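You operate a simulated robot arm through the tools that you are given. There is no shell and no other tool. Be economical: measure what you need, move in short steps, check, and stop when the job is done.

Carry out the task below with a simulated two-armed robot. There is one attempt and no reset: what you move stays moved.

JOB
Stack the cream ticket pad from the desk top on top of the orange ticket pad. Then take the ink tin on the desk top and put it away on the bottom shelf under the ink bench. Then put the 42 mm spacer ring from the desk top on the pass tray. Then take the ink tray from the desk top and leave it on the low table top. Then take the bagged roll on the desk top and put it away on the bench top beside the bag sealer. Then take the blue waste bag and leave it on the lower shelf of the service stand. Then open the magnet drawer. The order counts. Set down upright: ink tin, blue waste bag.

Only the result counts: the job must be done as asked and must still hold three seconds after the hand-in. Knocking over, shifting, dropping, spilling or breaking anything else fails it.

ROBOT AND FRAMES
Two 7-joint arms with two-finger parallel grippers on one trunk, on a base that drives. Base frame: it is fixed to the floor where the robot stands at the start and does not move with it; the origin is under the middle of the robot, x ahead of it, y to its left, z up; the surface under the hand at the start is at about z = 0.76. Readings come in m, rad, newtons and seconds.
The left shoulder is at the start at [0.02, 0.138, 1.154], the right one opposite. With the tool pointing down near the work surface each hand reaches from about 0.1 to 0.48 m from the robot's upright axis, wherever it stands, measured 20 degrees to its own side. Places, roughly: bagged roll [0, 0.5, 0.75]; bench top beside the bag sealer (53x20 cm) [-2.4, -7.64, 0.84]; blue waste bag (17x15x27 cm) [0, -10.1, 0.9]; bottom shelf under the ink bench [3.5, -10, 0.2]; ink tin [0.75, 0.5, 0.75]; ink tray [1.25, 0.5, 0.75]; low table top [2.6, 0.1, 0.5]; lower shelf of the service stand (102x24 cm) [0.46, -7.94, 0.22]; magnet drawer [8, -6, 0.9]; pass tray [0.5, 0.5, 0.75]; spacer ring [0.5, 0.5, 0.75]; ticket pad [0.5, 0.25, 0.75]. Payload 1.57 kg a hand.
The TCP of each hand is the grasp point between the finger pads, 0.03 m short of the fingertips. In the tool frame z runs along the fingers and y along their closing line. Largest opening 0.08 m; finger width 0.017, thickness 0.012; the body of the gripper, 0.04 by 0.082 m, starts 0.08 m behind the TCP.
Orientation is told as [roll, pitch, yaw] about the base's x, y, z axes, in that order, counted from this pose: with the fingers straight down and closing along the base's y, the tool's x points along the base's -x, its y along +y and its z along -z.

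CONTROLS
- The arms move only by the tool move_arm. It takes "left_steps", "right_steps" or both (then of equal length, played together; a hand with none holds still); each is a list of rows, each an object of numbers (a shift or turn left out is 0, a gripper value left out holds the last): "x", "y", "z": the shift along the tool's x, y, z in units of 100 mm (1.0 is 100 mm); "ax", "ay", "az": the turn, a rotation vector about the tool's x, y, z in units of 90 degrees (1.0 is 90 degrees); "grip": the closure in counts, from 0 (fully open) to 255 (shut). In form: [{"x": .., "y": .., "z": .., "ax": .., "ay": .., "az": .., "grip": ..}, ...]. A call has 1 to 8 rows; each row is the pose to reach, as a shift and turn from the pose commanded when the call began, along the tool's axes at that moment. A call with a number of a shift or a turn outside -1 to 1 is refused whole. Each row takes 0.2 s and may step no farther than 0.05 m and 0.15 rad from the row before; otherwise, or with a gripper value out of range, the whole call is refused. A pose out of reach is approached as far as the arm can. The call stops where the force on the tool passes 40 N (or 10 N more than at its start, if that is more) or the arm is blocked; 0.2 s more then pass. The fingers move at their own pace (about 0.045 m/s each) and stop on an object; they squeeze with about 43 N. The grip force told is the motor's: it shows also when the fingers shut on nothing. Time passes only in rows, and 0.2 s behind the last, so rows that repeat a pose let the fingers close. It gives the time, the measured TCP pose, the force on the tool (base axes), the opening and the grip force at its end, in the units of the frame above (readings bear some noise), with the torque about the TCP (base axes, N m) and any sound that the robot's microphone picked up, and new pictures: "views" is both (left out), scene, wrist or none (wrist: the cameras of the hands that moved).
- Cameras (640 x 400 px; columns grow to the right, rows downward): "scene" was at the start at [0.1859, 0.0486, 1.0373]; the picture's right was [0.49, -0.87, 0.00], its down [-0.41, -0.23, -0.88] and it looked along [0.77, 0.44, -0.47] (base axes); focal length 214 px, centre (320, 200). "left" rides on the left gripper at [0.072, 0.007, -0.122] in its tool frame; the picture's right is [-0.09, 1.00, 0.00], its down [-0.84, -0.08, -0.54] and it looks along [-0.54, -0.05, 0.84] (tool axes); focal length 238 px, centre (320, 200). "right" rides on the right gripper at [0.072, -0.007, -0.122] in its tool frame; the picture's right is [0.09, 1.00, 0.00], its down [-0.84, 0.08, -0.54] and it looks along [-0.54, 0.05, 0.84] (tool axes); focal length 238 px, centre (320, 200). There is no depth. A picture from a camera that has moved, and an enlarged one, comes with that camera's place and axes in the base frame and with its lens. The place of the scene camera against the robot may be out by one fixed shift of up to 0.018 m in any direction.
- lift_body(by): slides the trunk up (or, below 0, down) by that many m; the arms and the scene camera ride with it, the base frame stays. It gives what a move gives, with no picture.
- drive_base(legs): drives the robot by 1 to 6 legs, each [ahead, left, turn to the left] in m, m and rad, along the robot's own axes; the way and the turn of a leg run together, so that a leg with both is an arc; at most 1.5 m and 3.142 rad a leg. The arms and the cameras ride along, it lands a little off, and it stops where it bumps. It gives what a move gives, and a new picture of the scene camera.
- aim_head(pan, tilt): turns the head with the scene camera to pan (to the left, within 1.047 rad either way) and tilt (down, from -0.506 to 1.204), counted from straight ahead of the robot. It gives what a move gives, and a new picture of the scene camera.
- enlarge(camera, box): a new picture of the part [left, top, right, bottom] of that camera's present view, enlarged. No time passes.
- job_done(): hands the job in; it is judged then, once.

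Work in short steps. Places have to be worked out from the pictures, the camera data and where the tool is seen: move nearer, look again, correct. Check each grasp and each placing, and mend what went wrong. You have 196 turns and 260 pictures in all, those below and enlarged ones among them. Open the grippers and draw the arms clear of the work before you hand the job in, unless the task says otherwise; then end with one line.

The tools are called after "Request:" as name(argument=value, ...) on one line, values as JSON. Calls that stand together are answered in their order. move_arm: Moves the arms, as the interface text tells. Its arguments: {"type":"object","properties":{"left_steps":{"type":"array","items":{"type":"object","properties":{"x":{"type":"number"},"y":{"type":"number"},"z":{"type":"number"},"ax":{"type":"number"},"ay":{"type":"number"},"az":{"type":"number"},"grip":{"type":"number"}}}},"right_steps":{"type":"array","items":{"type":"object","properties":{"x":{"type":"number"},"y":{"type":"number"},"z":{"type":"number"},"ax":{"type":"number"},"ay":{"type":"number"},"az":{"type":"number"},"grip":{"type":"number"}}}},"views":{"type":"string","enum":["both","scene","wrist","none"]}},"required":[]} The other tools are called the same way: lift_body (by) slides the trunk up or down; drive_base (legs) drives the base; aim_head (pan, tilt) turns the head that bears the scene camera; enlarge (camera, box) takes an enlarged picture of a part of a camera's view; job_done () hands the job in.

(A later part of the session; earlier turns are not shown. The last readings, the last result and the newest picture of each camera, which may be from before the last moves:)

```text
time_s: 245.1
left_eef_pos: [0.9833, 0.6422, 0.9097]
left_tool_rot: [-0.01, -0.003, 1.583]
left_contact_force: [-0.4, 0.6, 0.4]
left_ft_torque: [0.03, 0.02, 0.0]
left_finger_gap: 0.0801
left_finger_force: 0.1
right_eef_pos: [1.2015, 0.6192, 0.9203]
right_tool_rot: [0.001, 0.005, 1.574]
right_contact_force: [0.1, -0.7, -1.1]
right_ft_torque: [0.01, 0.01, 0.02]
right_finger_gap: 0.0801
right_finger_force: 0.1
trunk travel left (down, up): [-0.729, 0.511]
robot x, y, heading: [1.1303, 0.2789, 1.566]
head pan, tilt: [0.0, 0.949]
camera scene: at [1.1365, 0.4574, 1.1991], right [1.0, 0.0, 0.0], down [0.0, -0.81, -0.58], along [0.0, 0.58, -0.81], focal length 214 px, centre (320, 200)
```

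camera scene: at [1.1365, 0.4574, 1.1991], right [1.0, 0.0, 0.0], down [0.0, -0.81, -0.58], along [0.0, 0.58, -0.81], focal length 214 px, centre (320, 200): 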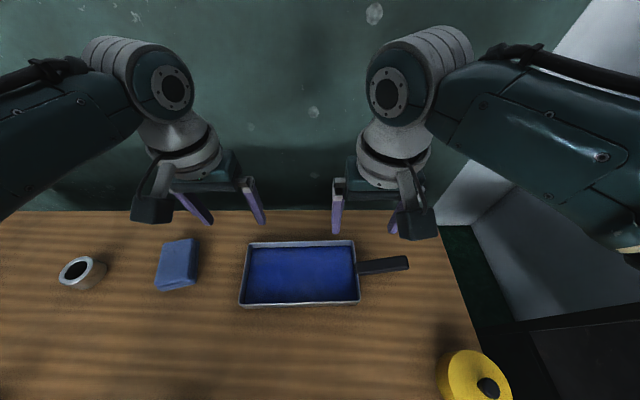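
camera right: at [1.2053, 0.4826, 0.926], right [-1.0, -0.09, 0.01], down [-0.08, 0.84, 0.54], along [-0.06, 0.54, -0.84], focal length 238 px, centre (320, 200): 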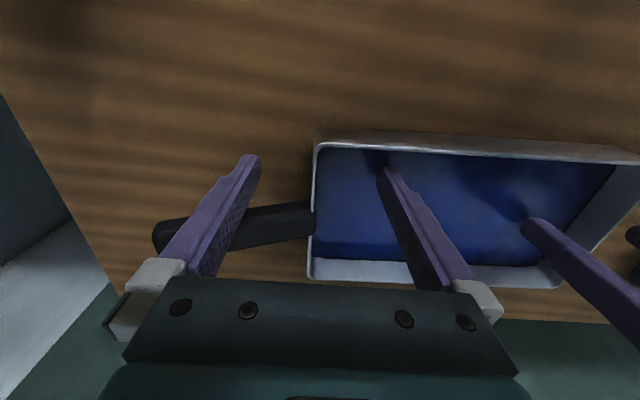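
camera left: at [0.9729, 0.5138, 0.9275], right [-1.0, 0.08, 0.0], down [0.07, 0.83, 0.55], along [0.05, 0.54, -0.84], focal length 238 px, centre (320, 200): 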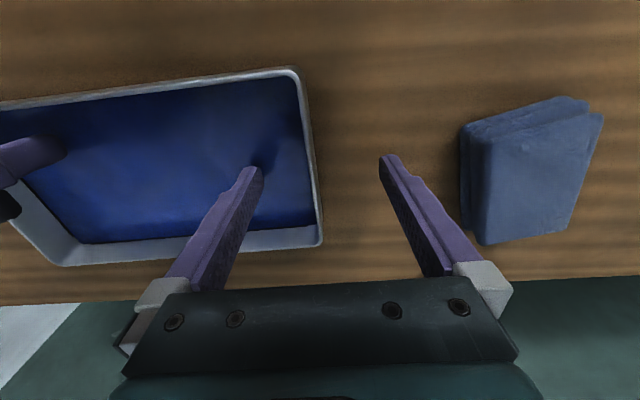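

Now I'll pull both hands back over the walls and descend to just above the rim.

Request:
move_arm(left_steps=[{"x": 0.3}, {"x": 0.57, "z": 0.1}, {"x": 0.57, "z": 0.4}, {"x": 0.57, "z": 0.6}, {"x": 0.57, "z": 0.6}], right_steps=[{"x": 0.33}, {"x": 0.66, "z": 0.2, "y": -0.02}, {"x": 0.66, "z": 0.5, "y": -0.02}, {"x": 0.66, "z": 0.7, "y": -0.02}, {"x": 0.66, "z": 0.7, "y": -0.02}], views="wrist")

```text
time_s: 246.3
left_eef_pos: [0.9849, 0.5859, 0.8478]
left_tool_rot: [-0.009, -0.004, 1.579]
left_contact_force: [0.2, 0.9, -0.7]
left_ft_torque: [-0.02, 0.02, -0.01]
left_finger_gap: 0.0799
left_finger_force: 0.0
right_eef_pos: [1.206, 0.5527, 0.8506]
right_tool_rot: [0.0, 0.003, 1.573]
right_contact_force: [0.6, 0.3, 1.2]
right_ft_torque: [-0.01, -0.02, 0.02]
right_finger_gap: 0.0802
right_finger_force: 0.1
trunk travel left (down, up): [-0.729, 0.511]
robot x, y, heading: [1.1326, 0.2824, 1.572]
head pan, tilt: [0.0, 0.949]
camera right: at [1.2121, 0.4805, 0.9707], right [-1.0, -0.1, 0.0], down [-0.08, 0.84, 0.54], along [-0.05, 0.54, -0.84], focal length 238 px, centre (320, 200)
camera left: at [0.9774, 0.5139, 0.9698], right [-1.0, 0.08, -0.01], down [0.06, 0.84, 0.54], along [0.05, 0.54, -0.84], focal length 238 px, centre (320, 200)
```

right: 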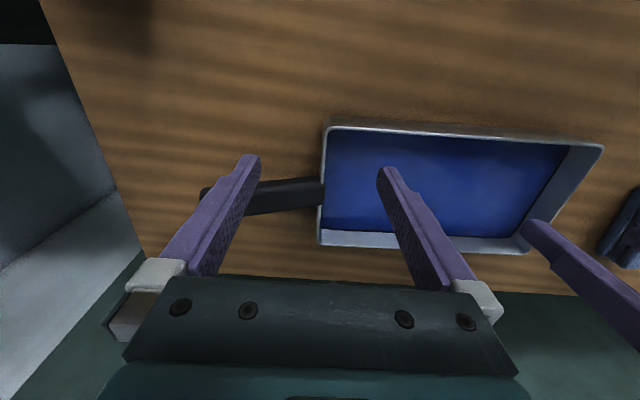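
left: 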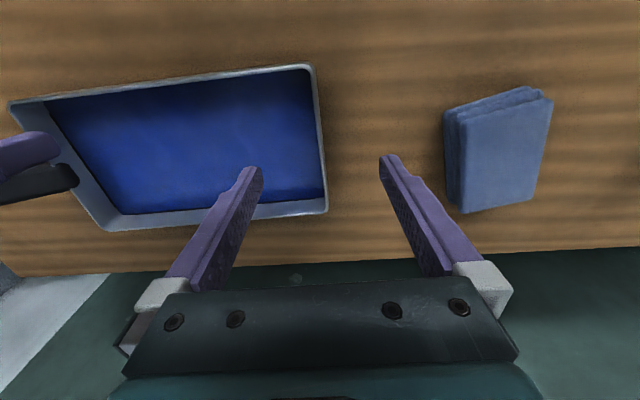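

Aligned. I'll descend the last 4.3 cm and clamp both.

Request:
move_arm(left_steps=[{"z": 0.2}, {"z": 0.35}, {"z": 0.43}, {"z": 0.43, "grip": 255}, {"z": 0.43, "grip": 255}, {"z": 0.43, "grip": 255}, {"z": 0.43, "grip": 255}, {"z": 0.43, "grip": 255}], right_steps=[{"z": 0.2}, {"z": 0.37}, {"z": 0.46}, {"z": 0.46, "grip": 255}, {"z": 0.46, "grip": 255}, {"z": 0.46, "grip": 255}, {"z": 0.46, "grip": 255}, {"z": 0.46, "grip": 255}], views="both")

```text
time_s: 248.1
left_eef_pos: [0.9856, 0.5862, 0.8054]
left_tool_rot: [-0.013, 0.0, 1.581]
left_contact_force: [6.8, 1.7, -0.7]
left_ft_torque: [-0.28, 0.04, 0.28]
left_finger_gap: 0.0032
left_finger_force: 17.1
right_eef_pos: [1.2034, 0.5517, 0.8046]
right_tool_rot: [0.005, 0.003, 1.576]
right_contact_force: [-6.1, -1.1, -0.3]
right_ft_torque: [0.29, 0.11, 0.29]
right_finger_gap: 0.003
right_finger_force: 16.9
trunk travel left (down, up): [-0.729, 0.511]
robot x, y, heading: [1.1257, 0.2834, 1.565]
head pan, tilt: [0.0, 0.949]
camera scene: at [1.1366, 0.4573, 1.199], right [1.0, 0.0, 0.0], down [0.0, -0.81, -0.58], along [0.0, 0.58, -0.81], focal length 214 px, centre (320, 200)
camera right: at [1.2111, 0.4804, 0.9249], right [-1.0, -0.1, 0.0], down [-0.08, 0.84, 0.54], along [-0.06, 0.54, -0.84], focal length 238 px, centre (320, 200)
camera left: at [0.9777, 0.514, 0.927], right [-1.0, 0.08, -0.01], down [0.06, 0.84, 0.54], along [0.05, 0.54, -0.84], focal length 238 px, centre (320, 200)
```

scene: 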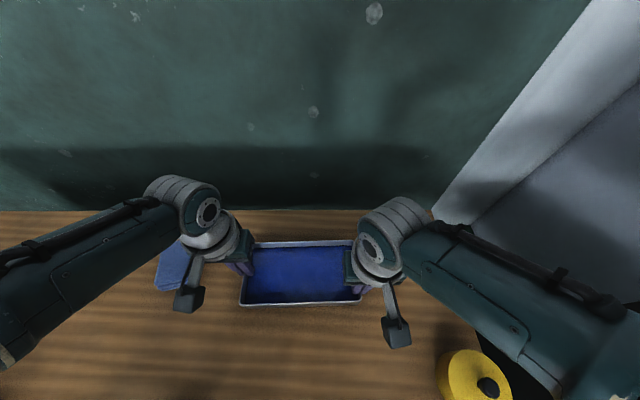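
right: 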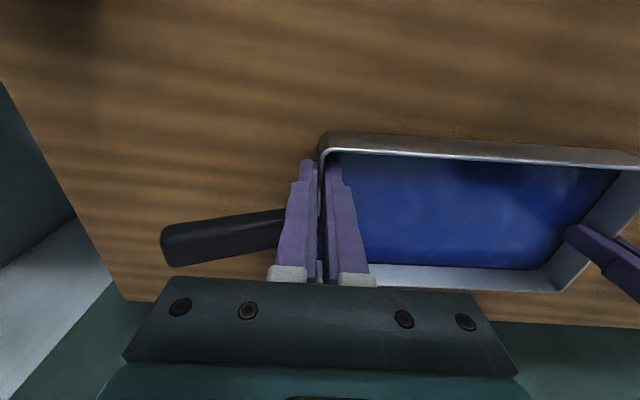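
left: 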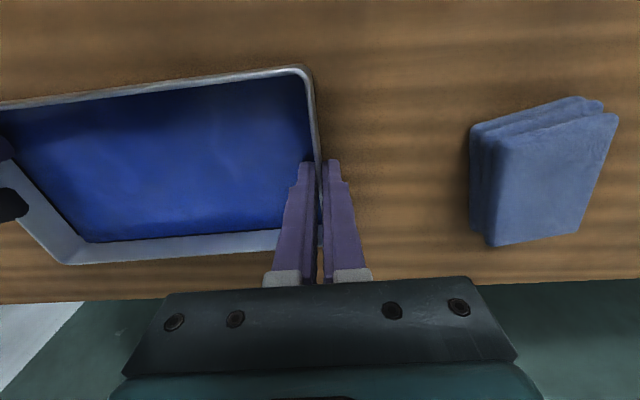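

Both walls are clamped at 3 mm. I'll lift together to about z 0.90.

Request:
move_arm(left_steps=[{"z": -0.1}, {"z": -0.3}, {"z": -0.5}, {"z": -0.7}, {"z": -0.9}], right_steps=[{"z": -0.1}, {"z": -0.3}, {"z": -0.5}, {"z": -0.7}, {"z": -0.9}], views="scene")

```text
time_s: 249.3
left_eef_pos: [0.9857, 0.5862, 0.8966]
left_tool_rot: [-0.011, -0.003, 1.58]
left_contact_force: [10.0, 2.8, -2.1]
left_ft_torque: [0.45, 0.09, 0.37]
left_finger_gap: 0.0029
left_finger_force: 24.3
right_eef_pos: [1.2034, 0.5536, 0.8962]
right_tool_rot: [0.004, 0.004, 1.575]
right_contact_force: [-9.7, -1.7, -1.6]
right_ft_torque: [-0.42, 0.1, 0.4]
right_finger_gap: 0.003
right_finger_force: 23.8
trunk travel left (down, up): [-0.729, 0.511]
robot x, y, heading: [1.1287, 0.2821, 1.568]
head pan, tilt: [0.0, 0.949]
camera scene: at [1.1366, 0.4573, 1.199], right [1.0, 0.0, 0.0], down [0.0, -0.81, -0.58], along [0.0, 0.58, -0.81], focal length 214 px, centre (320, 200)
```

scene: 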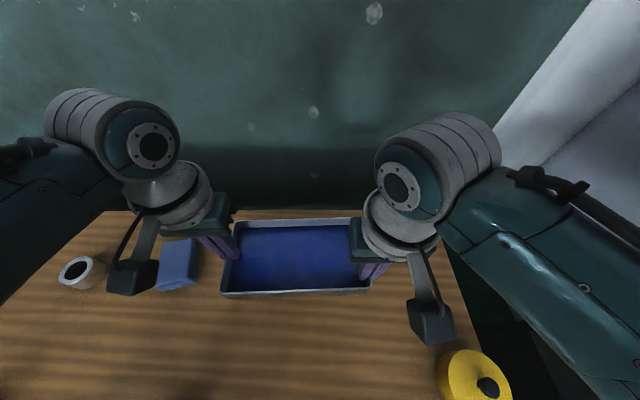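

The tray is level and held by both hands. I'll raise the trunk 0.2 m, back out to the aisle, then look right toward the low table.

Request:
lift_body(by=0.2)

Request:
drive_base(legs=[[-0.66, 0.0, 0.0]])

Request:
aim_head(pan=-1.0, tilt=0.5)

```text
time_s: 251.5
left_eef_pos: [0.985, 0.5863, 1.0964]
left_tool_rot: [-0.01, -0.002, 1.58]
left_contact_force: [14.0, 1.4, -2.3]
left_ft_torque: [-0.12, -0.1, 0.4]
left_finger_gap: 0.0028
left_finger_force: 24.4
right_eef_pos: [1.2038, 0.5532, 1.0951]
right_tool_rot: [0.001, 0.002, 1.575]
right_contact_force: [-15.0, -1.1, -1.1]
right_ft_torque: [0.11, 0.16, 0.42]
right_finger_gap: 0.003
right_finger_force: 24.4
trunk travel left (down, up): [-0.929, 0.311]
robot x, y, heading: [1.1282, 0.2841, 1.569]
head pan, tilt: [0.0, 0.949]
```

```text
time_s: 255.1
left_eef_pos: [0.9806, -0.0601, 1.0967]
left_tool_rot: [-0.011, -0.001, 1.573]
left_contact_force: [15.6, 0.9, -2.5]
left_ft_torque: [0.03, -0.11, 0.4]
left_finger_gap: 0.0028
left_finger_force: 24.1
right_eef_pos: [1.2008, -0.0953, 1.0959]
right_tool_rot: [0.003, 0.004, 1.568]
right_contact_force: [-16.0, -0.6, -0.2]
right_ft_torque: [-0.03, 0.25, 0.42]
right_finger_gap: 0.0031
right_finger_force: 23.7
trunk travel left (down, up): [-0.929, 0.311]
robot x, y, heading: [1.1248, -0.3642, 1.559]
head pan, tilt: [0.0, 0.949]
camera scene: at [1.1334, -0.1903, 1.399], right [1.0, -0.01, 0.0], down [-0.01, -0.81, -0.58], along [0.01, 0.58, -0.81], focal length 214 px, centre (320, 200)
```

scene: 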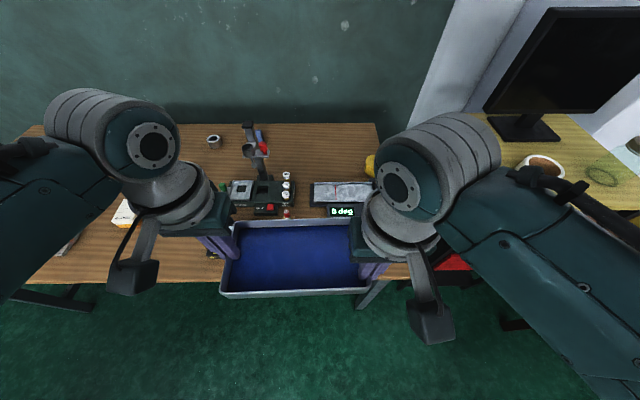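

```text
time_s: 256.4
left_eef_pos: [0.9834, -0.0605, 1.0964]
left_tool_rot: [-0.011, -0.003, 1.574]
left_contact_force: [1.5, 3.7, -1.9]
left_ft_torque: [0.36, 0.23, 0.37]
left_finger_gap: 0.003
left_finger_force: 23.8
right_eef_pos: [1.2002, -0.0948, 1.0962]
right_tool_rot: [0.003, 0.004, 1.568]
right_contact_force: [-1.9, -2.6, -1.1]
right_ft_torque: [-0.38, -0.06, 0.4]
right_finger_gap: 0.0031
right_finger_force: 24.2
trunk travel left (down, up): [-0.929, 0.311]
robot x, y, heading: [1.1252, -0.3666, 1.559]
head pan, tilt: [-1.0, 0.499]
camera scene: at [1.2097, -0.2146, 1.4365], right [0.53, -0.85, 0.0], down [-0.41, -0.26, -0.88], along [0.74, 0.47, -0.48], focal length 214 px, centre (320, 200)
```

scene: 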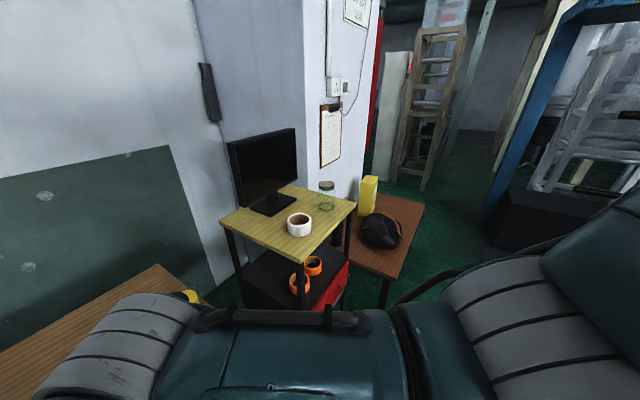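

The low table spans about x 2.08–3.03, y −0.09…0.4, with a black bag near (2.43, 0.07) and a yellow object at the back. I'll strafe right to x≈2.75.

Request:
drive_base(legs=[[0.0, -0.8, 0.012], [0.0, -0.83, 0.0]])

Request:
aim_head(pan=0.0, tilt=0.85)

```text
time_s: 263.6
left_eef_pos: [2.4218, -0.0715, 1.0974]
left_tool_rot: [-0.009, -0.005, 1.559]
left_contact_force: [1.1, 2.5, -2.7]
left_ft_torque: [-0.52, 0.31, 0.27]
left_finger_gap: 0.0029
left_finger_force: 24.5
right_eef_pos: [2.6393, -0.1102, 1.0956]
right_tool_rot: [0.005, 0.004, 1.554]
right_contact_force: [-0.4, -3.5, -0.4]
right_ft_torque: [0.57, -0.03, 0.42]
right_finger_gap: 0.0028
right_finger_force: 24.0
trunk travel left (down, up): [-0.929, 0.311]
robot x, y, heading: [2.5597, -0.3808, 1.544]
head pan, tilt: [-1.0, 0.499]
stopped in leg 2: the robot was blocked; the commanded pose is now the measured one
camera scene: at [2.6468, -0.2307, 1.4361], right [0.52, -0.85, 0.0], down [-0.41, -0.25, -0.88], along [0.75, 0.46, -0.48], focal length 214 px, centre (320, 200)
```

scene: 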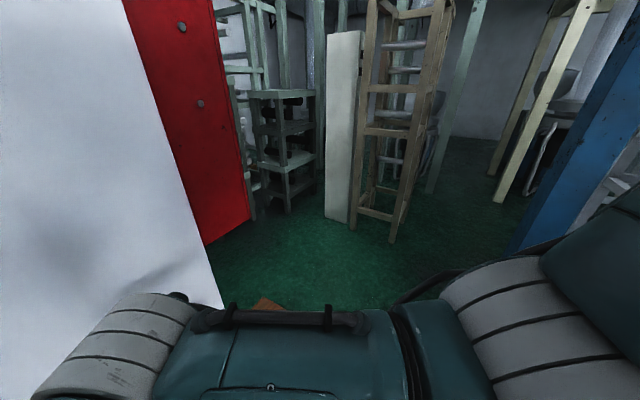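

```text
time_s: 264.9
left_eef_pos: [2.4214, -0.0721, 1.0975]
left_tool_rot: [-0.01, -0.007, 1.559]
left_contact_force: [0.6, 3.4, -2.0]
left_ft_torque: [0.37, 0.3, 0.28]
left_finger_gap: 0.0028
left_finger_force: 24.1
right_eef_pos: [2.6398, -0.1108, 1.0959]
right_tool_rot: [0.003, 0.003, 1.554]
right_contact_force: [-0.9, -2.1, -1.1]
right_ft_torque: [-0.34, 0.02, 0.41]
right_finger_gap: 0.0026
right_finger_force: 24.1
trunk travel left (down, up): [-0.929, 0.311]
robot x, y, heading: [2.5595, -0.3807, 1.546]
head pan, tilt: [0.0, 0.85]
camera scene: at [2.5708, -0.1996, 1.4067], right [1.0, -0.03, 0.0], down [-0.02, -0.75, -0.66], along [0.02, 0.66, -0.75], focal length 214 px, centre (320, 200)
```

scene: 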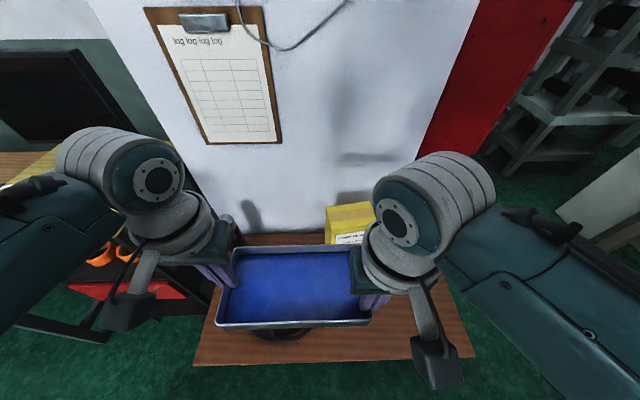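

The base got blocked at x≈2.56. I'll look down-right and right to find out what I touched.

Request:
aim_head(pan=-1.04, tilt=1.1)

Request:
aim_head(pan=-1.04, tilt=-0.1)

```text
time_s: 266.2
left_eef_pos: [2.4207, -0.0739, 1.0969]
left_tool_rot: [-0.012, -0.005, 1.56]
left_contact_force: [1.2, 2.5, -2.9]
left_ft_torque: [0.16, 0.28, 0.35]
left_finger_gap: 0.003
left_finger_force: 24.2
right_eef_pos: [2.6387, -0.1102, 1.0959]
right_tool_rot: [0.004, 0.002, 1.553]
right_contact_force: [-0.6, -2.6, 0.4]
right_ft_torque: [-0.15, 0.01, 0.4]
right_finger_gap: 0.0029
right_finger_force: 24.1
trunk travel left (down, up): [-0.929, 0.311]
robot x, y, heading: [2.5609, -0.3802, 1.549]
head pan, tilt: [-1.04, 1.1]
camera scene: at [2.624, -0.2472, 1.3889], right [0.48, -0.87, 0.0], down [-0.78, -0.43, -0.45], along [0.4, 0.22, -0.89], focal length 214 px, centre (320, 200)
```

scene: 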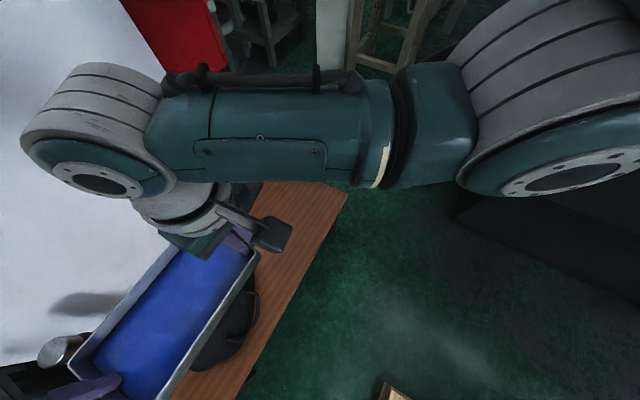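

```text
time_s: 267.6
left_eef_pos: [2.421, -0.0718, 1.0978]
left_tool_rot: [-0.01, -0.006, 1.56]
left_contact_force: [0.8, 3.8, -1.8]
left_ft_torque: [0.0, 0.31, 0.35]
left_finger_gap: 0.0027
left_finger_force: 23.7
right_eef_pos: [2.6381, -0.1101, 1.0959]
right_tool_rot: [0.003, 0.002, 1.552]
right_contact_force: [-1.2, -3.6, 0.2]
right_ft_torque: [0.07, -0.02, 0.4]
right_finger_gap: 0.0025
right_finger_force: 24.4
trunk travel left (down, up): [-0.929, 0.311]
robot x, y, heading: [2.5615, -0.3824, 1.546]
head pan, tilt: [-1.04, -0.099]
camera scene: at [2.6451, -0.2357, 1.4914], right [0.48, -0.88, 0.0], down [0.09, 0.05, -1.0], along [0.87, 0.48, 0.1], focal length 214 px, centre (320, 200)
```

scene: 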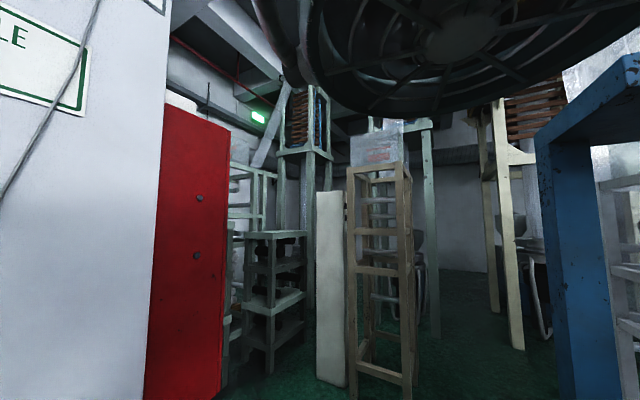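

The right elbow (about (2.97, −0.46)) most likely met the unwinder's rod, so nothing loose was hit. I'll ease left, go ahead 0.2 m over the table, then slide right.

Request:
drive_base(legs=[[0.0, 0.05, 0.0], [0.2, 0.0, 0.022], [0.0, -0.33, 0.0]])

Request:
aim_head(pan=0.0, tilt=0.95)

```text
time_s: 271.5
left_eef_pos: [2.6939, 0.1242, 1.0976]
left_tool_rot: [-0.012, -0.006, 1.582]
left_contact_force: [1.7, 4.1, -2.6]
left_ft_torque: [0.01, 0.33, 0.33]
left_finger_gap: 0.0028
left_finger_force: 23.8
right_eef_pos: [2.9126, 0.0898, 1.0949]
right_tool_rot: [0.002, 0.004, 1.577]
right_contact_force: [-1.8, -2.8, -1.4]
right_ft_torque: [-0.02, -0.02, 0.39]
right_finger_gap: 0.0026
right_finger_force: 24.5
trunk travel left (down, up): [-0.929, 0.311]
robot x, y, heading: [2.8399, -0.18, 1.57]
head pan, tilt: [-1.04, -0.099]
camera scene: at [2.9213, -0.0338, 1.4915], right [0.5, -0.86, 0.0], down [0.09, 0.05, -1.0], along [0.86, 0.5, 0.1], focal length 214 px, centre (320, 200)
```

scene: 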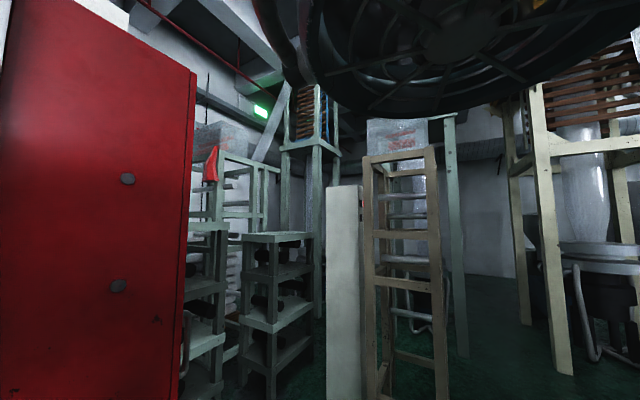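

```text
time_s: 272.8
left_eef_pos: [2.6954, 0.1243, 1.097]
left_tool_rot: [-0.012, -0.004, 1.581]
left_contact_force: [-0.1, 2.7, -2.4]
left_ft_torque: [0.25, 0.32, 0.28]
left_finger_gap: 0.0028
left_finger_force: 24.2
right_eef_pos: [2.9126, 0.0913, 1.0957]
right_tool_rot: [0.002, 0.003, 1.576]
right_contact_force: [-1.8, -2.4, 0.1]
right_ft_torque: [-0.24, 0.03, 0.44]
right_finger_gap: 0.0027
right_finger_force: 23.4
trunk travel left (down, up): [-0.929, 0.311]
robot x, y, heading: [2.838, -0.1786, 1.566]
head pan, tilt: [0.0, 0.949]
camera scene: at [2.8464, -0.0049, 1.3991], right [1.0, 0.0, 0.0], down [0.0, -0.81, -0.58], along [0.0, 0.58, -0.81], focal length 214 px, centre (320, 200)
```

scene: 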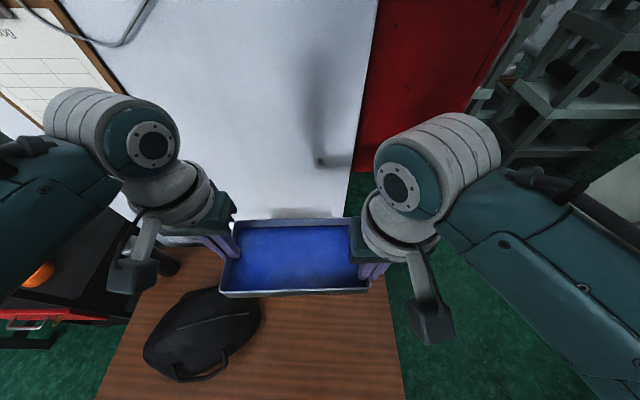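

The bag lies left of the tray (right edge at about x 2.64) and the table's right edge is at x≈3.11. I'll shift right 5 cm and back 3 cm, then lower the trunk.

Request:
drive_base(legs=[[-0.03, -0.05, 0.0]])

Request:
lift_body(by=-0.4)

Request:
enlarge(camera="scene", box=[0, 0, 640, 400])

```text
time_s: 273.8
left_eef_pos: [2.7445, 0.0954, 1.0968]
left_tool_rot: [-0.012, -0.006, 1.581]
left_contact_force: [0.8, 2.3, -1.5]
left_ft_torque: [0.32, 0.31, 0.28]
left_finger_gap: 0.003
left_finger_force: 23.3
right_eef_pos: [2.9626, 0.0597, 1.0958]
right_tool_rot: [0.003, 0.002, 1.576]
right_contact_force: [-1.3, -3.7, -0.3]
right_ft_torque: [-0.33, -0.01, 0.41]
right_finger_gap: 0.0027
right_finger_force: 24.3
trunk travel left (down, up): [-0.929, 0.311]
robot x, y, heading: [2.889, -0.2107, 1.571]
head pan, tilt: [0.0, 0.949]
camera scene: at [2.8957, -0.0349, 1.399], right [1.0, 0.0, 0.0], down [0.0, -0.81, -0.58], along [0.0, 0.58, -0.81], focal length 214 px, centre (320, 200)
```

scene: 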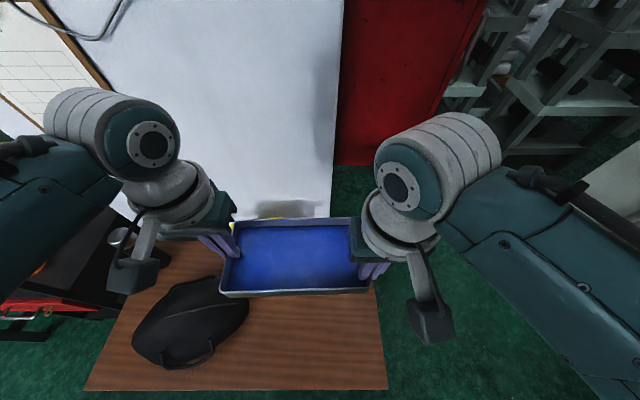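

```text
time_s: 277.6
left_eef_pos: [2.7447, 0.0951, 0.6969]
left_tool_rot: [-0.011, -0.005, 1.58]
left_contact_force: [1.1, 2.9, -1.9]
left_ft_torque: [-0.01, 0.33, 0.28]
left_finger_gap: 0.003
left_finger_force: 24.2
right_eef_pos: [2.9623, 0.0614, 0.6954]
right_tool_rot: [0.003, 0.005, 1.576]
right_contact_force: [-1.0, -3.7, 0.0]
right_ft_torque: [0.04, -0.01, 0.4]
right_finger_gap: 0.0029
right_finger_force: 24.4
trunk travel left (down, up): [-0.529, 0.711]
robot x, y, heading: [2.8872, -0.2113, 1.565]
head pan, tilt: [0.0, 0.949]
```

```text
1.00 times, centred on (320, 200) of scene (not enlarged: the box is as wide or as high as the picture)
camera zoom: at [2.8957, -0.035, 0.9991], right [1.0, 0.0, 0.0], down [0.0, -0.81, -0.58], along [0.0, 0.58, -0.81], focal length 214 px, centre (320, 200)
```

zoom: 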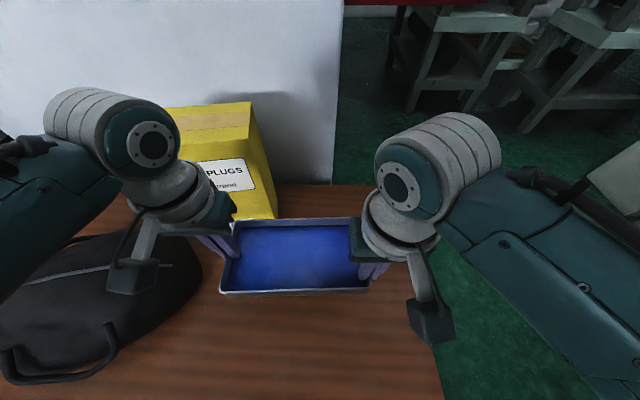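

The yellow box is behind at y≥0.25, clear of the hands. I'll lower the remaining 14 cm nearly to contact.

Request:
lift_body(by=-0.13)

Request:
enlarge(camera="scene", box=[0, 0, 640, 400])

```text
time_s: 279.2
left_eef_pos: [2.7432, 0.0951, 0.5678]
left_tool_rot: [-0.012, -0.005, 1.581]
left_contact_force: [0.6, 3.6, -2.9]
left_ft_torque: [0.04, 0.33, 0.29]
left_finger_gap: 0.0029
left_finger_force: 24.3
right_eef_pos: [2.9621, 0.0617, 0.5657]
right_tool_rot: [0.006, 0.003, 1.575]
right_contact_force: [-1.0, -3.1, -0.4]
right_ft_torque: [-0.06, -0.06, 0.4]
right_finger_gap: 0.0028
right_finger_force: 23.6
trunk travel left (down, up): [-0.399, 0.841]
robot x, y, heading: [2.8863, -0.2076, 1.563]
head pan, tilt: [0.0, 0.949]
```

```text
1.00 times, centred on (320, 200) of scene (not enlarged: the box is as wide or as high as the picture)
camera zoom: at [2.8957, -0.035, 0.8691], right [1.0, 0.0, 0.0], down [0.0, -0.81, -0.58], along [0.0, 0.58, -0.81], focal length 214 px, centre (320, 200)
```

zoom: 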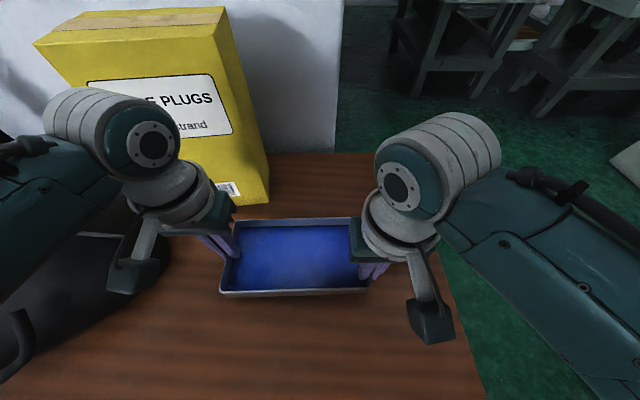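

I'll lower with the arms in 3 mm rows until there is contact force.

Request:
move_arm(left_steps=[{"z": 0.04}, {"z": 0.08}, {"z": 0.11}, {"z": 0.13}], right_steps=[{"z": 0.04}, {"z": 0.08}, {"z": 0.11}, {"z": 0.13}], views="none")

```text
time_s: 280.2
left_eef_pos: [2.7448, 0.0944, 0.5545]
left_tool_rot: [-0.013, -0.005, 1.58]
left_contact_force: [2.7, 2.8, -1.9]
left_ft_torque: [-0.02, 0.27, 0.29]
left_finger_gap: 0.0027
left_finger_force: 24.0
right_eef_pos: [2.9622, 0.0605, 0.5521]
right_tool_rot: [0.003, 0.0, 1.577]
right_contact_force: [-2.7, -2.9, -0.6]
right_ft_torque: [0.0, -0.04, 0.44]
right_finger_gap: 0.0024
right_finger_force: 24.0
trunk travel left (down, up): [-0.399, 0.841]
robot x, y, heading: [2.887, -0.2126, 1.568]
head pan, tilt: [0.0, 0.949]
```

Request:
move_arm(left_steps=[{"z": 0.02}, {"z": 0.04}, {"z": 0.055}], right_steps=[{"z": 0.02}, {"z": 0.04}, {"z": 0.055}], views="none")

```text
time_s: 281.0
left_eef_pos: [2.7431, 0.0934, 0.5486]
left_tool_rot: [-0.012, -0.004, 1.58]
left_contact_force: [0.4, 3.3, -2.0]
left_ft_torque: [0.03, 0.32, 0.25]
left_finger_gap: 0.0026
left_finger_force: 24.1
right_eef_pos: [2.9618, 0.0614, 0.5469]
right_tool_rot: [0.004, 0.005, 1.577]
right_contact_force: [-2.5, -3.2, -0.6]
right_ft_torque: [-0.08, -0.02, 0.4]
right_finger_gap: 0.0027
right_finger_force: 24.5
trunk travel left (down, up): [-0.399, 0.841]
robot x, y, heading: [2.889, -0.2098, 1.562]
head pan, tilt: [0.0, 0.949]
```

No contact yet, so I'll keep lowering in small steps.

Request:
move_arm(left_steps=[{"z": 0.03}, {"z": 0.06}, {"z": 0.09}, {"z": 0.11}], right_steps=[{"z": 0.03}, {"z": 0.06}, {"z": 0.09}, {"z": 0.11}], views="none")

```text
time_s: 282.0
left_eef_pos: [2.7439, 0.0961, 0.5408]
left_tool_rot: [-0.012, -0.005, 1.581]
left_contact_force: [-0.3, -1.9, 20.3]
left_ft_torque: [0.0, 0.6, 0.12]
left_finger_gap: 0.0029
left_finger_force: 24.3
right_eef_pos: [2.962, 0.0627, 0.5368]
right_tool_rot: [0.004, 0.001, 1.578]
right_contact_force: [1.1, -3.1, 19.7]
right_ft_torque: [-0.07, -0.15, 0.42]
right_finger_gap: 0.0029
right_finger_force: 23.9
trunk travel left (down, up): [-0.399, 0.841]
robot x, y, heading: [2.8902, -0.2122, 1.568]
head pan, tilt: [0.0, 0.949]
```

The tray is on the table. I'll ease up 2 mm, open both, and rise.

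Request:
move_arm(left_steps=[{"z": -0.02}, {"z": -0.02, "grip": 120}, {"z": -0.02, "grip": 120}, {"z": -0.02, "grip": 120}, {"z": -0.3, "grip": 120}, {"z": -0.7, "grip": 120}], right_steps=[{"z": -0.02}, {"z": -0.02, "grip": 120}, {"z": -0.02, "grip": 120}, {"z": -0.02, "grip": 120}, {"z": -0.3, "grip": 120}, {"z": -0.7, "grip": 120}], views="both")

```text
time_s: 283.4
left_eef_pos: [2.7423, 0.0963, 0.6108]
left_tool_rot: [-0.011, -0.005, 1.581]
left_contact_force: [0.7, 0.0, -0.6]
left_ft_torque: [0.0, -0.02, 0.0]
left_finger_gap: 0.0423
left_finger_force: 0.1
right_eef_pos: [2.9601, 0.0619, 0.6063]
right_tool_rot: [0.002, 0.003, 1.576]
right_contact_force: [0.0, 0.8, -0.1]
right_ft_torque: [0.01, 0.0, -0.02]
right_finger_gap: 0.0423
right_finger_force: 0.1
trunk travel left (down, up): [-0.399, 0.841]
robot x, y, heading: [2.8877, -0.2117, 1.565]
head pan, tilt: [0.0, 0.949]
camera scene: at [2.8956, -0.0345, 0.8691], right [1.0, 0.0, 0.0], down [0.0, -0.81, -0.58], along [0.0, 0.58, -0.81], focal length 214 px, centre (320, 200)
camera right: at [2.9686, -0.0097, 0.7262], right [-1.0, -0.1, 0.0], down [-0.08, 0.84, 0.54], along [-0.05, 0.54, -0.84], focal length 238 px, centre (320, 200)
camera left: at [2.735, 0.0228, 0.7311], right [-1.0, 0.08, -0.01], down [0.06, 0.83, 0.55], along [0.05, 0.54, -0.84], focal length 238 px, centre (320, 200)
```

scene: 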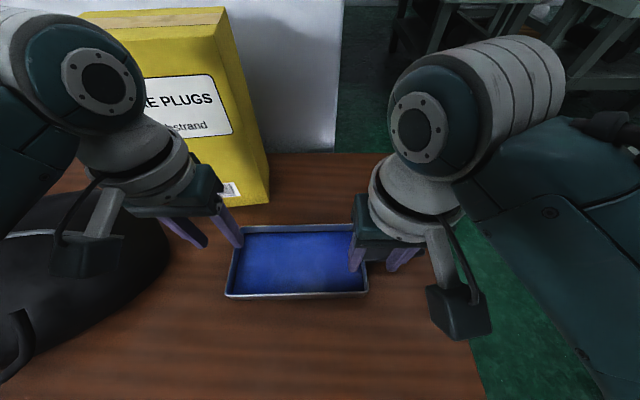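
right: 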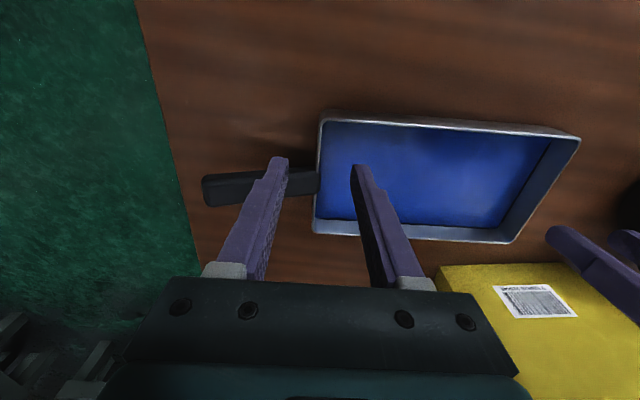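
left: 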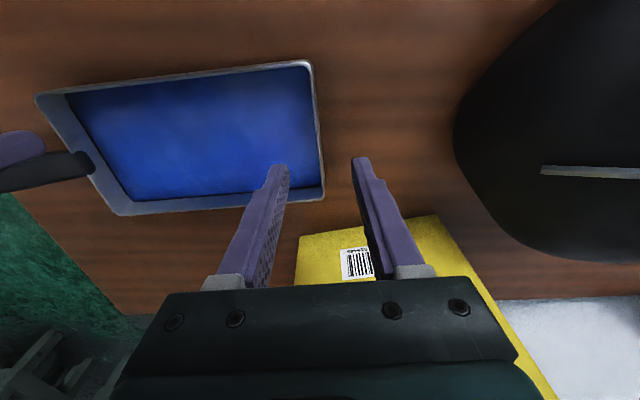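

Step 4 is done: the tray rests on the low table. Next is the bagged roll near (0, 0.5). I'll raise the trunk, back off, and strafe left along the desk to x≈0.1.

Request:
lift_body(by=0.4)

Request:
drive_base(legs=[[-0.05, 0.3, 0.0], [-0.1, 0.7, 0.0], [0.0, 1.0, 0.0], [0.0, 0.8, 0.0]])

```text
time_s: 287.2
left_eef_pos: [2.7434, 0.0963, 1.0089]
left_tool_rot: [-0.013, -0.005, 1.582]
left_contact_force: [0.8, 0.6, 0.5]
left_ft_torque: [-0.01, -0.01, -0.01]
left_finger_gap: 0.0427
left_finger_force: 0.2
right_eef_pos: [2.9624, 0.0608, 1.0049]
right_tool_rot: [0.005, 0.003, 1.577]
right_contact_force: [0.2, -0.2, -0.3]
right_ft_torque: [0.0, -0.01, 0.01]
right_finger_gap: 0.0422
right_finger_force: 0.1
trunk travel left (down, up): [-0.799, 0.441]
robot x, y, heading: [2.8837, -0.2082, 1.569]
head pan, tilt: [0.0, 0.949]
```

```text
time_s: 301.2
left_eef_pos: [-0.0136, -0.0659, 1.0095]
left_tool_rot: [-0.011, -0.006, 1.591]
left_contact_force: [1.0, -0.5, 0.4]
left_ft_torque: [0.0, 0.03, -0.02]
left_finger_gap: 0.0424
left_finger_force: 0.1
right_eef_pos: [0.2059, -0.0979, 1.004]
right_tool_rot: [0.001, 0.005, 1.585]
right_contact_force: [1.1, 0.2, -0.7]
right_ft_torque: [-0.01, 0.0, 0.0]
right_finger_gap: 0.0421
right_finger_force: 0.1
trunk travel left (down, up): [-0.799, 0.441]
robot x, y, heading: [0.1358, -0.3717, 1.579]
head pan, tilt: [0.0, 0.949]
camera scene: at [0.1412, -0.1951, 1.2691], right [1.0, 0.01, 0.0], down [0.01, -0.81, -0.58], along [0.0, 0.58, -0.81], focal length 214 px, centre (320, 200)
```

scene: 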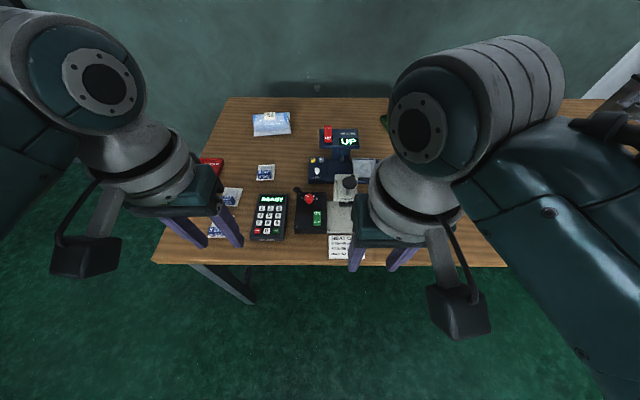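

The roll is at about (−0.04, 0.50). I'll drive ahead so the left hand hovers over it.

Request:
drive_base(legs=[[0.52, 0.03, 0.0]])

Request:
enlarge(camera="left", box=[0, 0, 640, 400])

```text
time_s: 304.2
left_eef_pos: [-0.0461, 0.4389, 1.01]
left_tool_rot: [-0.011, -0.006, 1.591]
left_contact_force: [1.1, -0.5, 0.3]
left_ft_torque: [-0.03, 0.02, 0.0]
left_finger_gap: 0.0421
left_finger_force: 0.0
right_eef_pos: [0.1741, 0.4073, 1.004]
right_tool_rot: [0.001, 0.002, 1.584]
right_contact_force: [-0.1, -0.5, -0.1]
right_ft_torque: [0.0, -0.03, 0.01]
right_finger_gap: 0.0423
right_finger_force: 0.1
trunk travel left (down, up): [-0.799, 0.441]
robot x, y, heading: [0.1027, 0.1378, 1.573]
head pan, tilt: [0.0, 0.949]
camera scene: at [0.1084, 0.3107, 1.2691], right [1.0, 0.01, 0.0], down [0.0, -0.81, -0.58], along [0.0, 0.58, -0.81], focal length 214 px, centre (320, 200)
```

scene: 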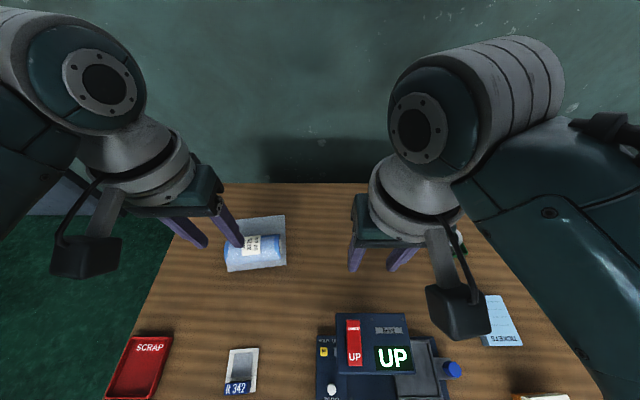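

```text
1.00 times, centred on (320, 200) of left (not enlarged: the box is as wide or as high as the picture)
camera zoom: at [-0.0526, 0.3668, 1.1306], right [-1.0, 0.07, -0.01], down [0.06, 0.84, 0.55], along [0.05, 0.54, -0.84], focal length 238 px, centre (320, 200)
```

zoom: 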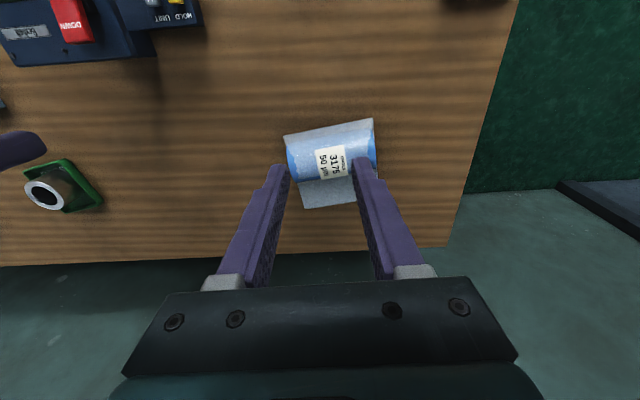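

I'll enlarge the roll to judge its diameter and find a grip spot.

Request:
enlarge(camera="left", box=[270, 105, 400, 220])

Request:
enlarge(camera="scene", box=[190, 200, 310, 290])

```text
3.48 times, centred on (335, 162) of left
camera zoom: at [-0.0526, 0.3668, 1.1306], right [-1.0, 0.07, -0.01], down [0.06, 0.84, 0.55], along [0.05, 0.54, -0.84], focal length 829 px, centre (268, 330)
```

zoom: 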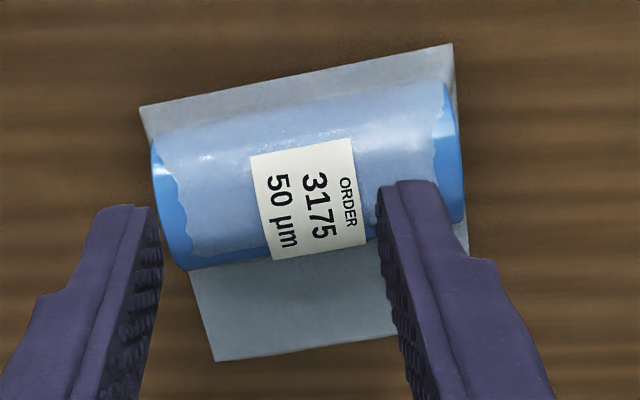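

```text
4.44 times, centred on (250, 245) of scene
camera zoom: at [0.1084, 0.3107, 1.2691], right [1.0, 0.01, 0.0], down [0.0, -0.81, -0.58], along [0.0, 0.58, -0.81], focal length 953 px, centre (631, 0)
```

zoom: 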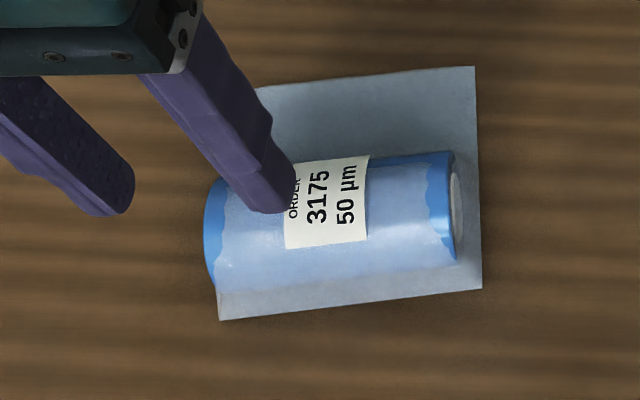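

The roll is about 60 mm in diameter, its axis turned about 8° from x, centre about (−0.053, 0.507). I'll rotate the left hand about 83° so it closes across the roll and centre over it.

Request:
move_arm(left_steps=[{"az": 0.092, "x": -0.1, "grip": 0}, {"az": 0.184, "x": -0.2}, {"az": 0.276, "x": -0.3}, {"az": 0.368, "x": -0.4}, {"az": 0.46, "x": -0.5}, {"az": 0.552, "x": -0.6, "y": 0.03}, {"az": 0.644, "x": -0.68, "y": 0.07}, {"az": 0.736, "x": -0.68, "y": 0.07}], views="none")

Request:
move_arm(left_steps=[{"az": 0.092, "z": 0.2}, {"az": 0.187, "z": 0.5}, {"az": 0.187, "z": 0.8}, {"az": 0.187, "z": 1.0}, {"az": 0.187, "z": 1.0}], views="wrist")

```text
time_s: 306.0
left_eef_pos: [-0.0547, 0.507, 1.0095]
left_tool_rot: [0.0, -0.01, 0.43]
left_contact_force: [0.4, 0.3, -0.2]
left_ft_torque: [-0.02, 0.01, 0.0]
left_finger_gap: 0.08
left_finger_force: 0.1
right_eef_pos: [0.1741, 0.4081, 1.0047]
right_tool_rot: [0.003, 0.004, 1.584]
right_contact_force: [-1.1, 0.8, 0.3]
right_ft_torque: [0.0, -0.01, 0.0]
right_finger_gap: 0.0422
right_finger_force: 0.1
trunk travel left (down, up): [-0.799, 0.441]
robot x, y, heading: [0.1015, 0.1308, 1.576]
head pan, tilt: [0.0, 0.949]
```

```text
time_s: 307.2
left_eef_pos: [-0.0539, 0.5018, 0.9135]
left_tool_rot: [0.005, -0.015, 0.138]
left_contact_force: [-0.2, 0.0, -0.4]
left_ft_torque: [-0.02, -0.01, 0.03]
left_finger_gap: 0.0801
left_finger_force: 0.1
left hand out of reach, approached as far as the arm can: row 4, 5
right_eef_pos: [0.1739, 0.4086, 1.0045]
right_tool_rot: [0.002, 0.004, 1.584]
right_contact_force: [0.1, -0.1, 0.7]
right_ft_torque: [0.04, 0.01, 0.01]
right_finger_gap: 0.0423
right_finger_force: 0.1
trunk travel left (down, up): [-0.799, 0.441]
robot x, y, heading: [0.099, 0.1327, 1.568]
head pan, tilt: [0.0, 0.949]
camera left: at [-0.1278, 0.4975, 1.0336], right [-0.05, 1.0, 0.01], down [0.83, 0.04, 0.55], along [0.55, 0.03, -0.83], focal length 238 px, centre (320, 200)
```

left: 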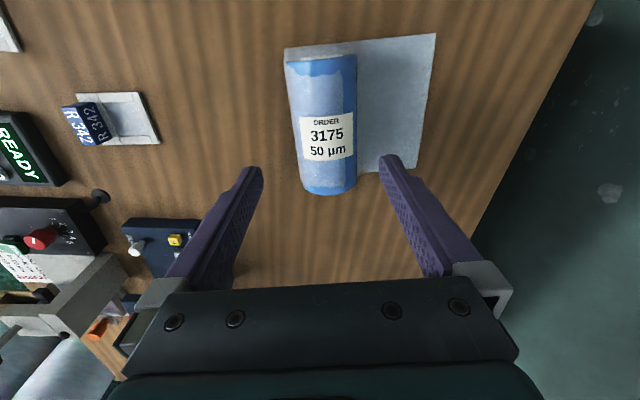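

The axis yaw matches (0.138). I need +7 mm across, then I'll lower the trunk 10 cm so the arm is in reach, with the fingers straddling the roll.

Request:
move_arm(left_steps=[{"y": 0.067, "x": -0.03}, {"y": 0.067, "x": -0.03}], views="none")

Request:
lift_body(by=-0.06)

Request:
enlarge(camera="left", box=[0, 0, 640, 400])

```text
time_s: 307.8
left_eef_pos: [-0.052, 0.5026, 0.9161]
left_tool_rot: [0.004, -0.014, 0.138]
left_contact_force: [0.5, -0.8, -0.4]
left_ft_torque: [-0.02, 0.0, -0.01]
left_finger_gap: 0.0801
left_finger_force: 0.0
left hand out of reach, approached as far as the arm can: row 1, 2
right_eef_pos: [0.1749, 0.4086, 1.0054]
right_tool_rot: [0.002, 0.003, 1.586]
right_contact_force: [-0.2, -0.3, -0.6]
right_ft_torque: [-0.01, 0.03, -0.01]
right_finger_gap: 0.0422
right_finger_force: 0.1
trunk travel left (down, up): [-0.799, 0.441]
robot x, y, heading: [0.1078, 0.1351, 1.576]
head pan, tilt: [0.0, 0.949]
```

```text
time_s: 308.8
left_eef_pos: [-0.0521, 0.5044, 0.8555]
left_tool_rot: [0.005, -0.012, 0.14]
left_contact_force: [1.3, 1.4, 0.4]
left_ft_torque: [0.0, 0.03, 0.01]
left_finger_gap: 0.08
left_finger_force: 0.1
right_eef_pos: [0.1736, 0.408, 0.9456]
right_tool_rot: [0.003, 0.004, 1.584]
right_contact_force: [0.8, -0.5, 0.5]
right_ft_torque: [0.01, -0.01, 0.03]
right_finger_gap: 0.0424
right_finger_force: 0.1
trunk travel left (down, up): [-0.739, 0.501]
robot x, y, heading: [0.1052, 0.1335, 1.579]
head pan, tilt: [0.0, 0.949]
```

```text
1.00 times, centred on (320, 200) of left (not enlarged: the box is as wide or as high as the picture)
camera zoom: at [-0.1264, 0.4993, 0.9762], right [-0.05, 1.0, 0.0], down [0.83, 0.04, 0.55], along [0.55, 0.03, -0.83], focal length 238 px, centre (320, 200)
```

zoom: 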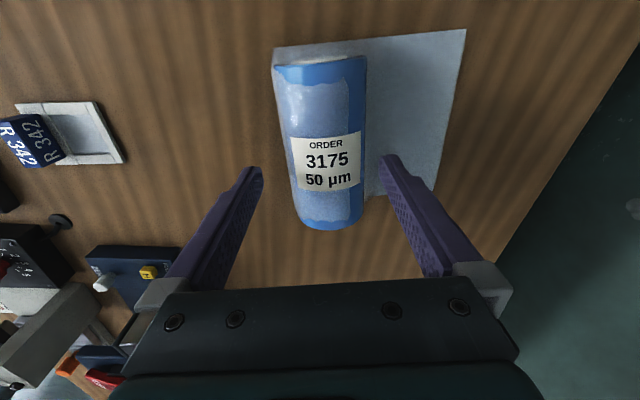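

Centred within 4 mm. I'll descend with the arm to TCP z≈0.798 and close.

Request:
move_arm(left_steps=[{"y": 0.035, "z": 0.1}, {"y": 0.035, "z": 0.3}, {"y": 0.035, "z": 0.5}, {"y": 0.035, "z": 0.57}, {"y": 0.035, "z": 0.57, "grip": 255}, {"y": 0.035, "z": 0.57, "grip": 255}, {"y": 0.035, "z": 0.57, "grip": 255}], views="none")

```text
time_s: 310.4
left_eef_pos: [-0.0557, 0.4926, 0.839]
left_tool_rot: [0.004, -0.012, 0.138]
left_contact_force: [0.4, -3.4, 23.8]
left_ft_torque: [-0.3, 0.15, -0.08]
left_finger_gap: 0.0571
left_finger_force: 27.5
left hand out of reach, approached as far as the arm can: row 1, 2, 3, 4, 5, 6, 7
right_eef_pos: [0.1728, 0.4085, 0.9456]
right_tool_rot: [0.003, 0.0, 1.586]
right_contact_force: [1.1, 0.1, 0.0]
right_ft_torque: [-0.01, -0.04, -0.01]
right_finger_gap: 0.0423
right_finger_force: 0.0
trunk travel left (down, up): [-0.739, 0.501]
robot x, y, heading: [0.1031, 0.1356, 1.576]
head pan, tilt: [0.0, 0.949]
```

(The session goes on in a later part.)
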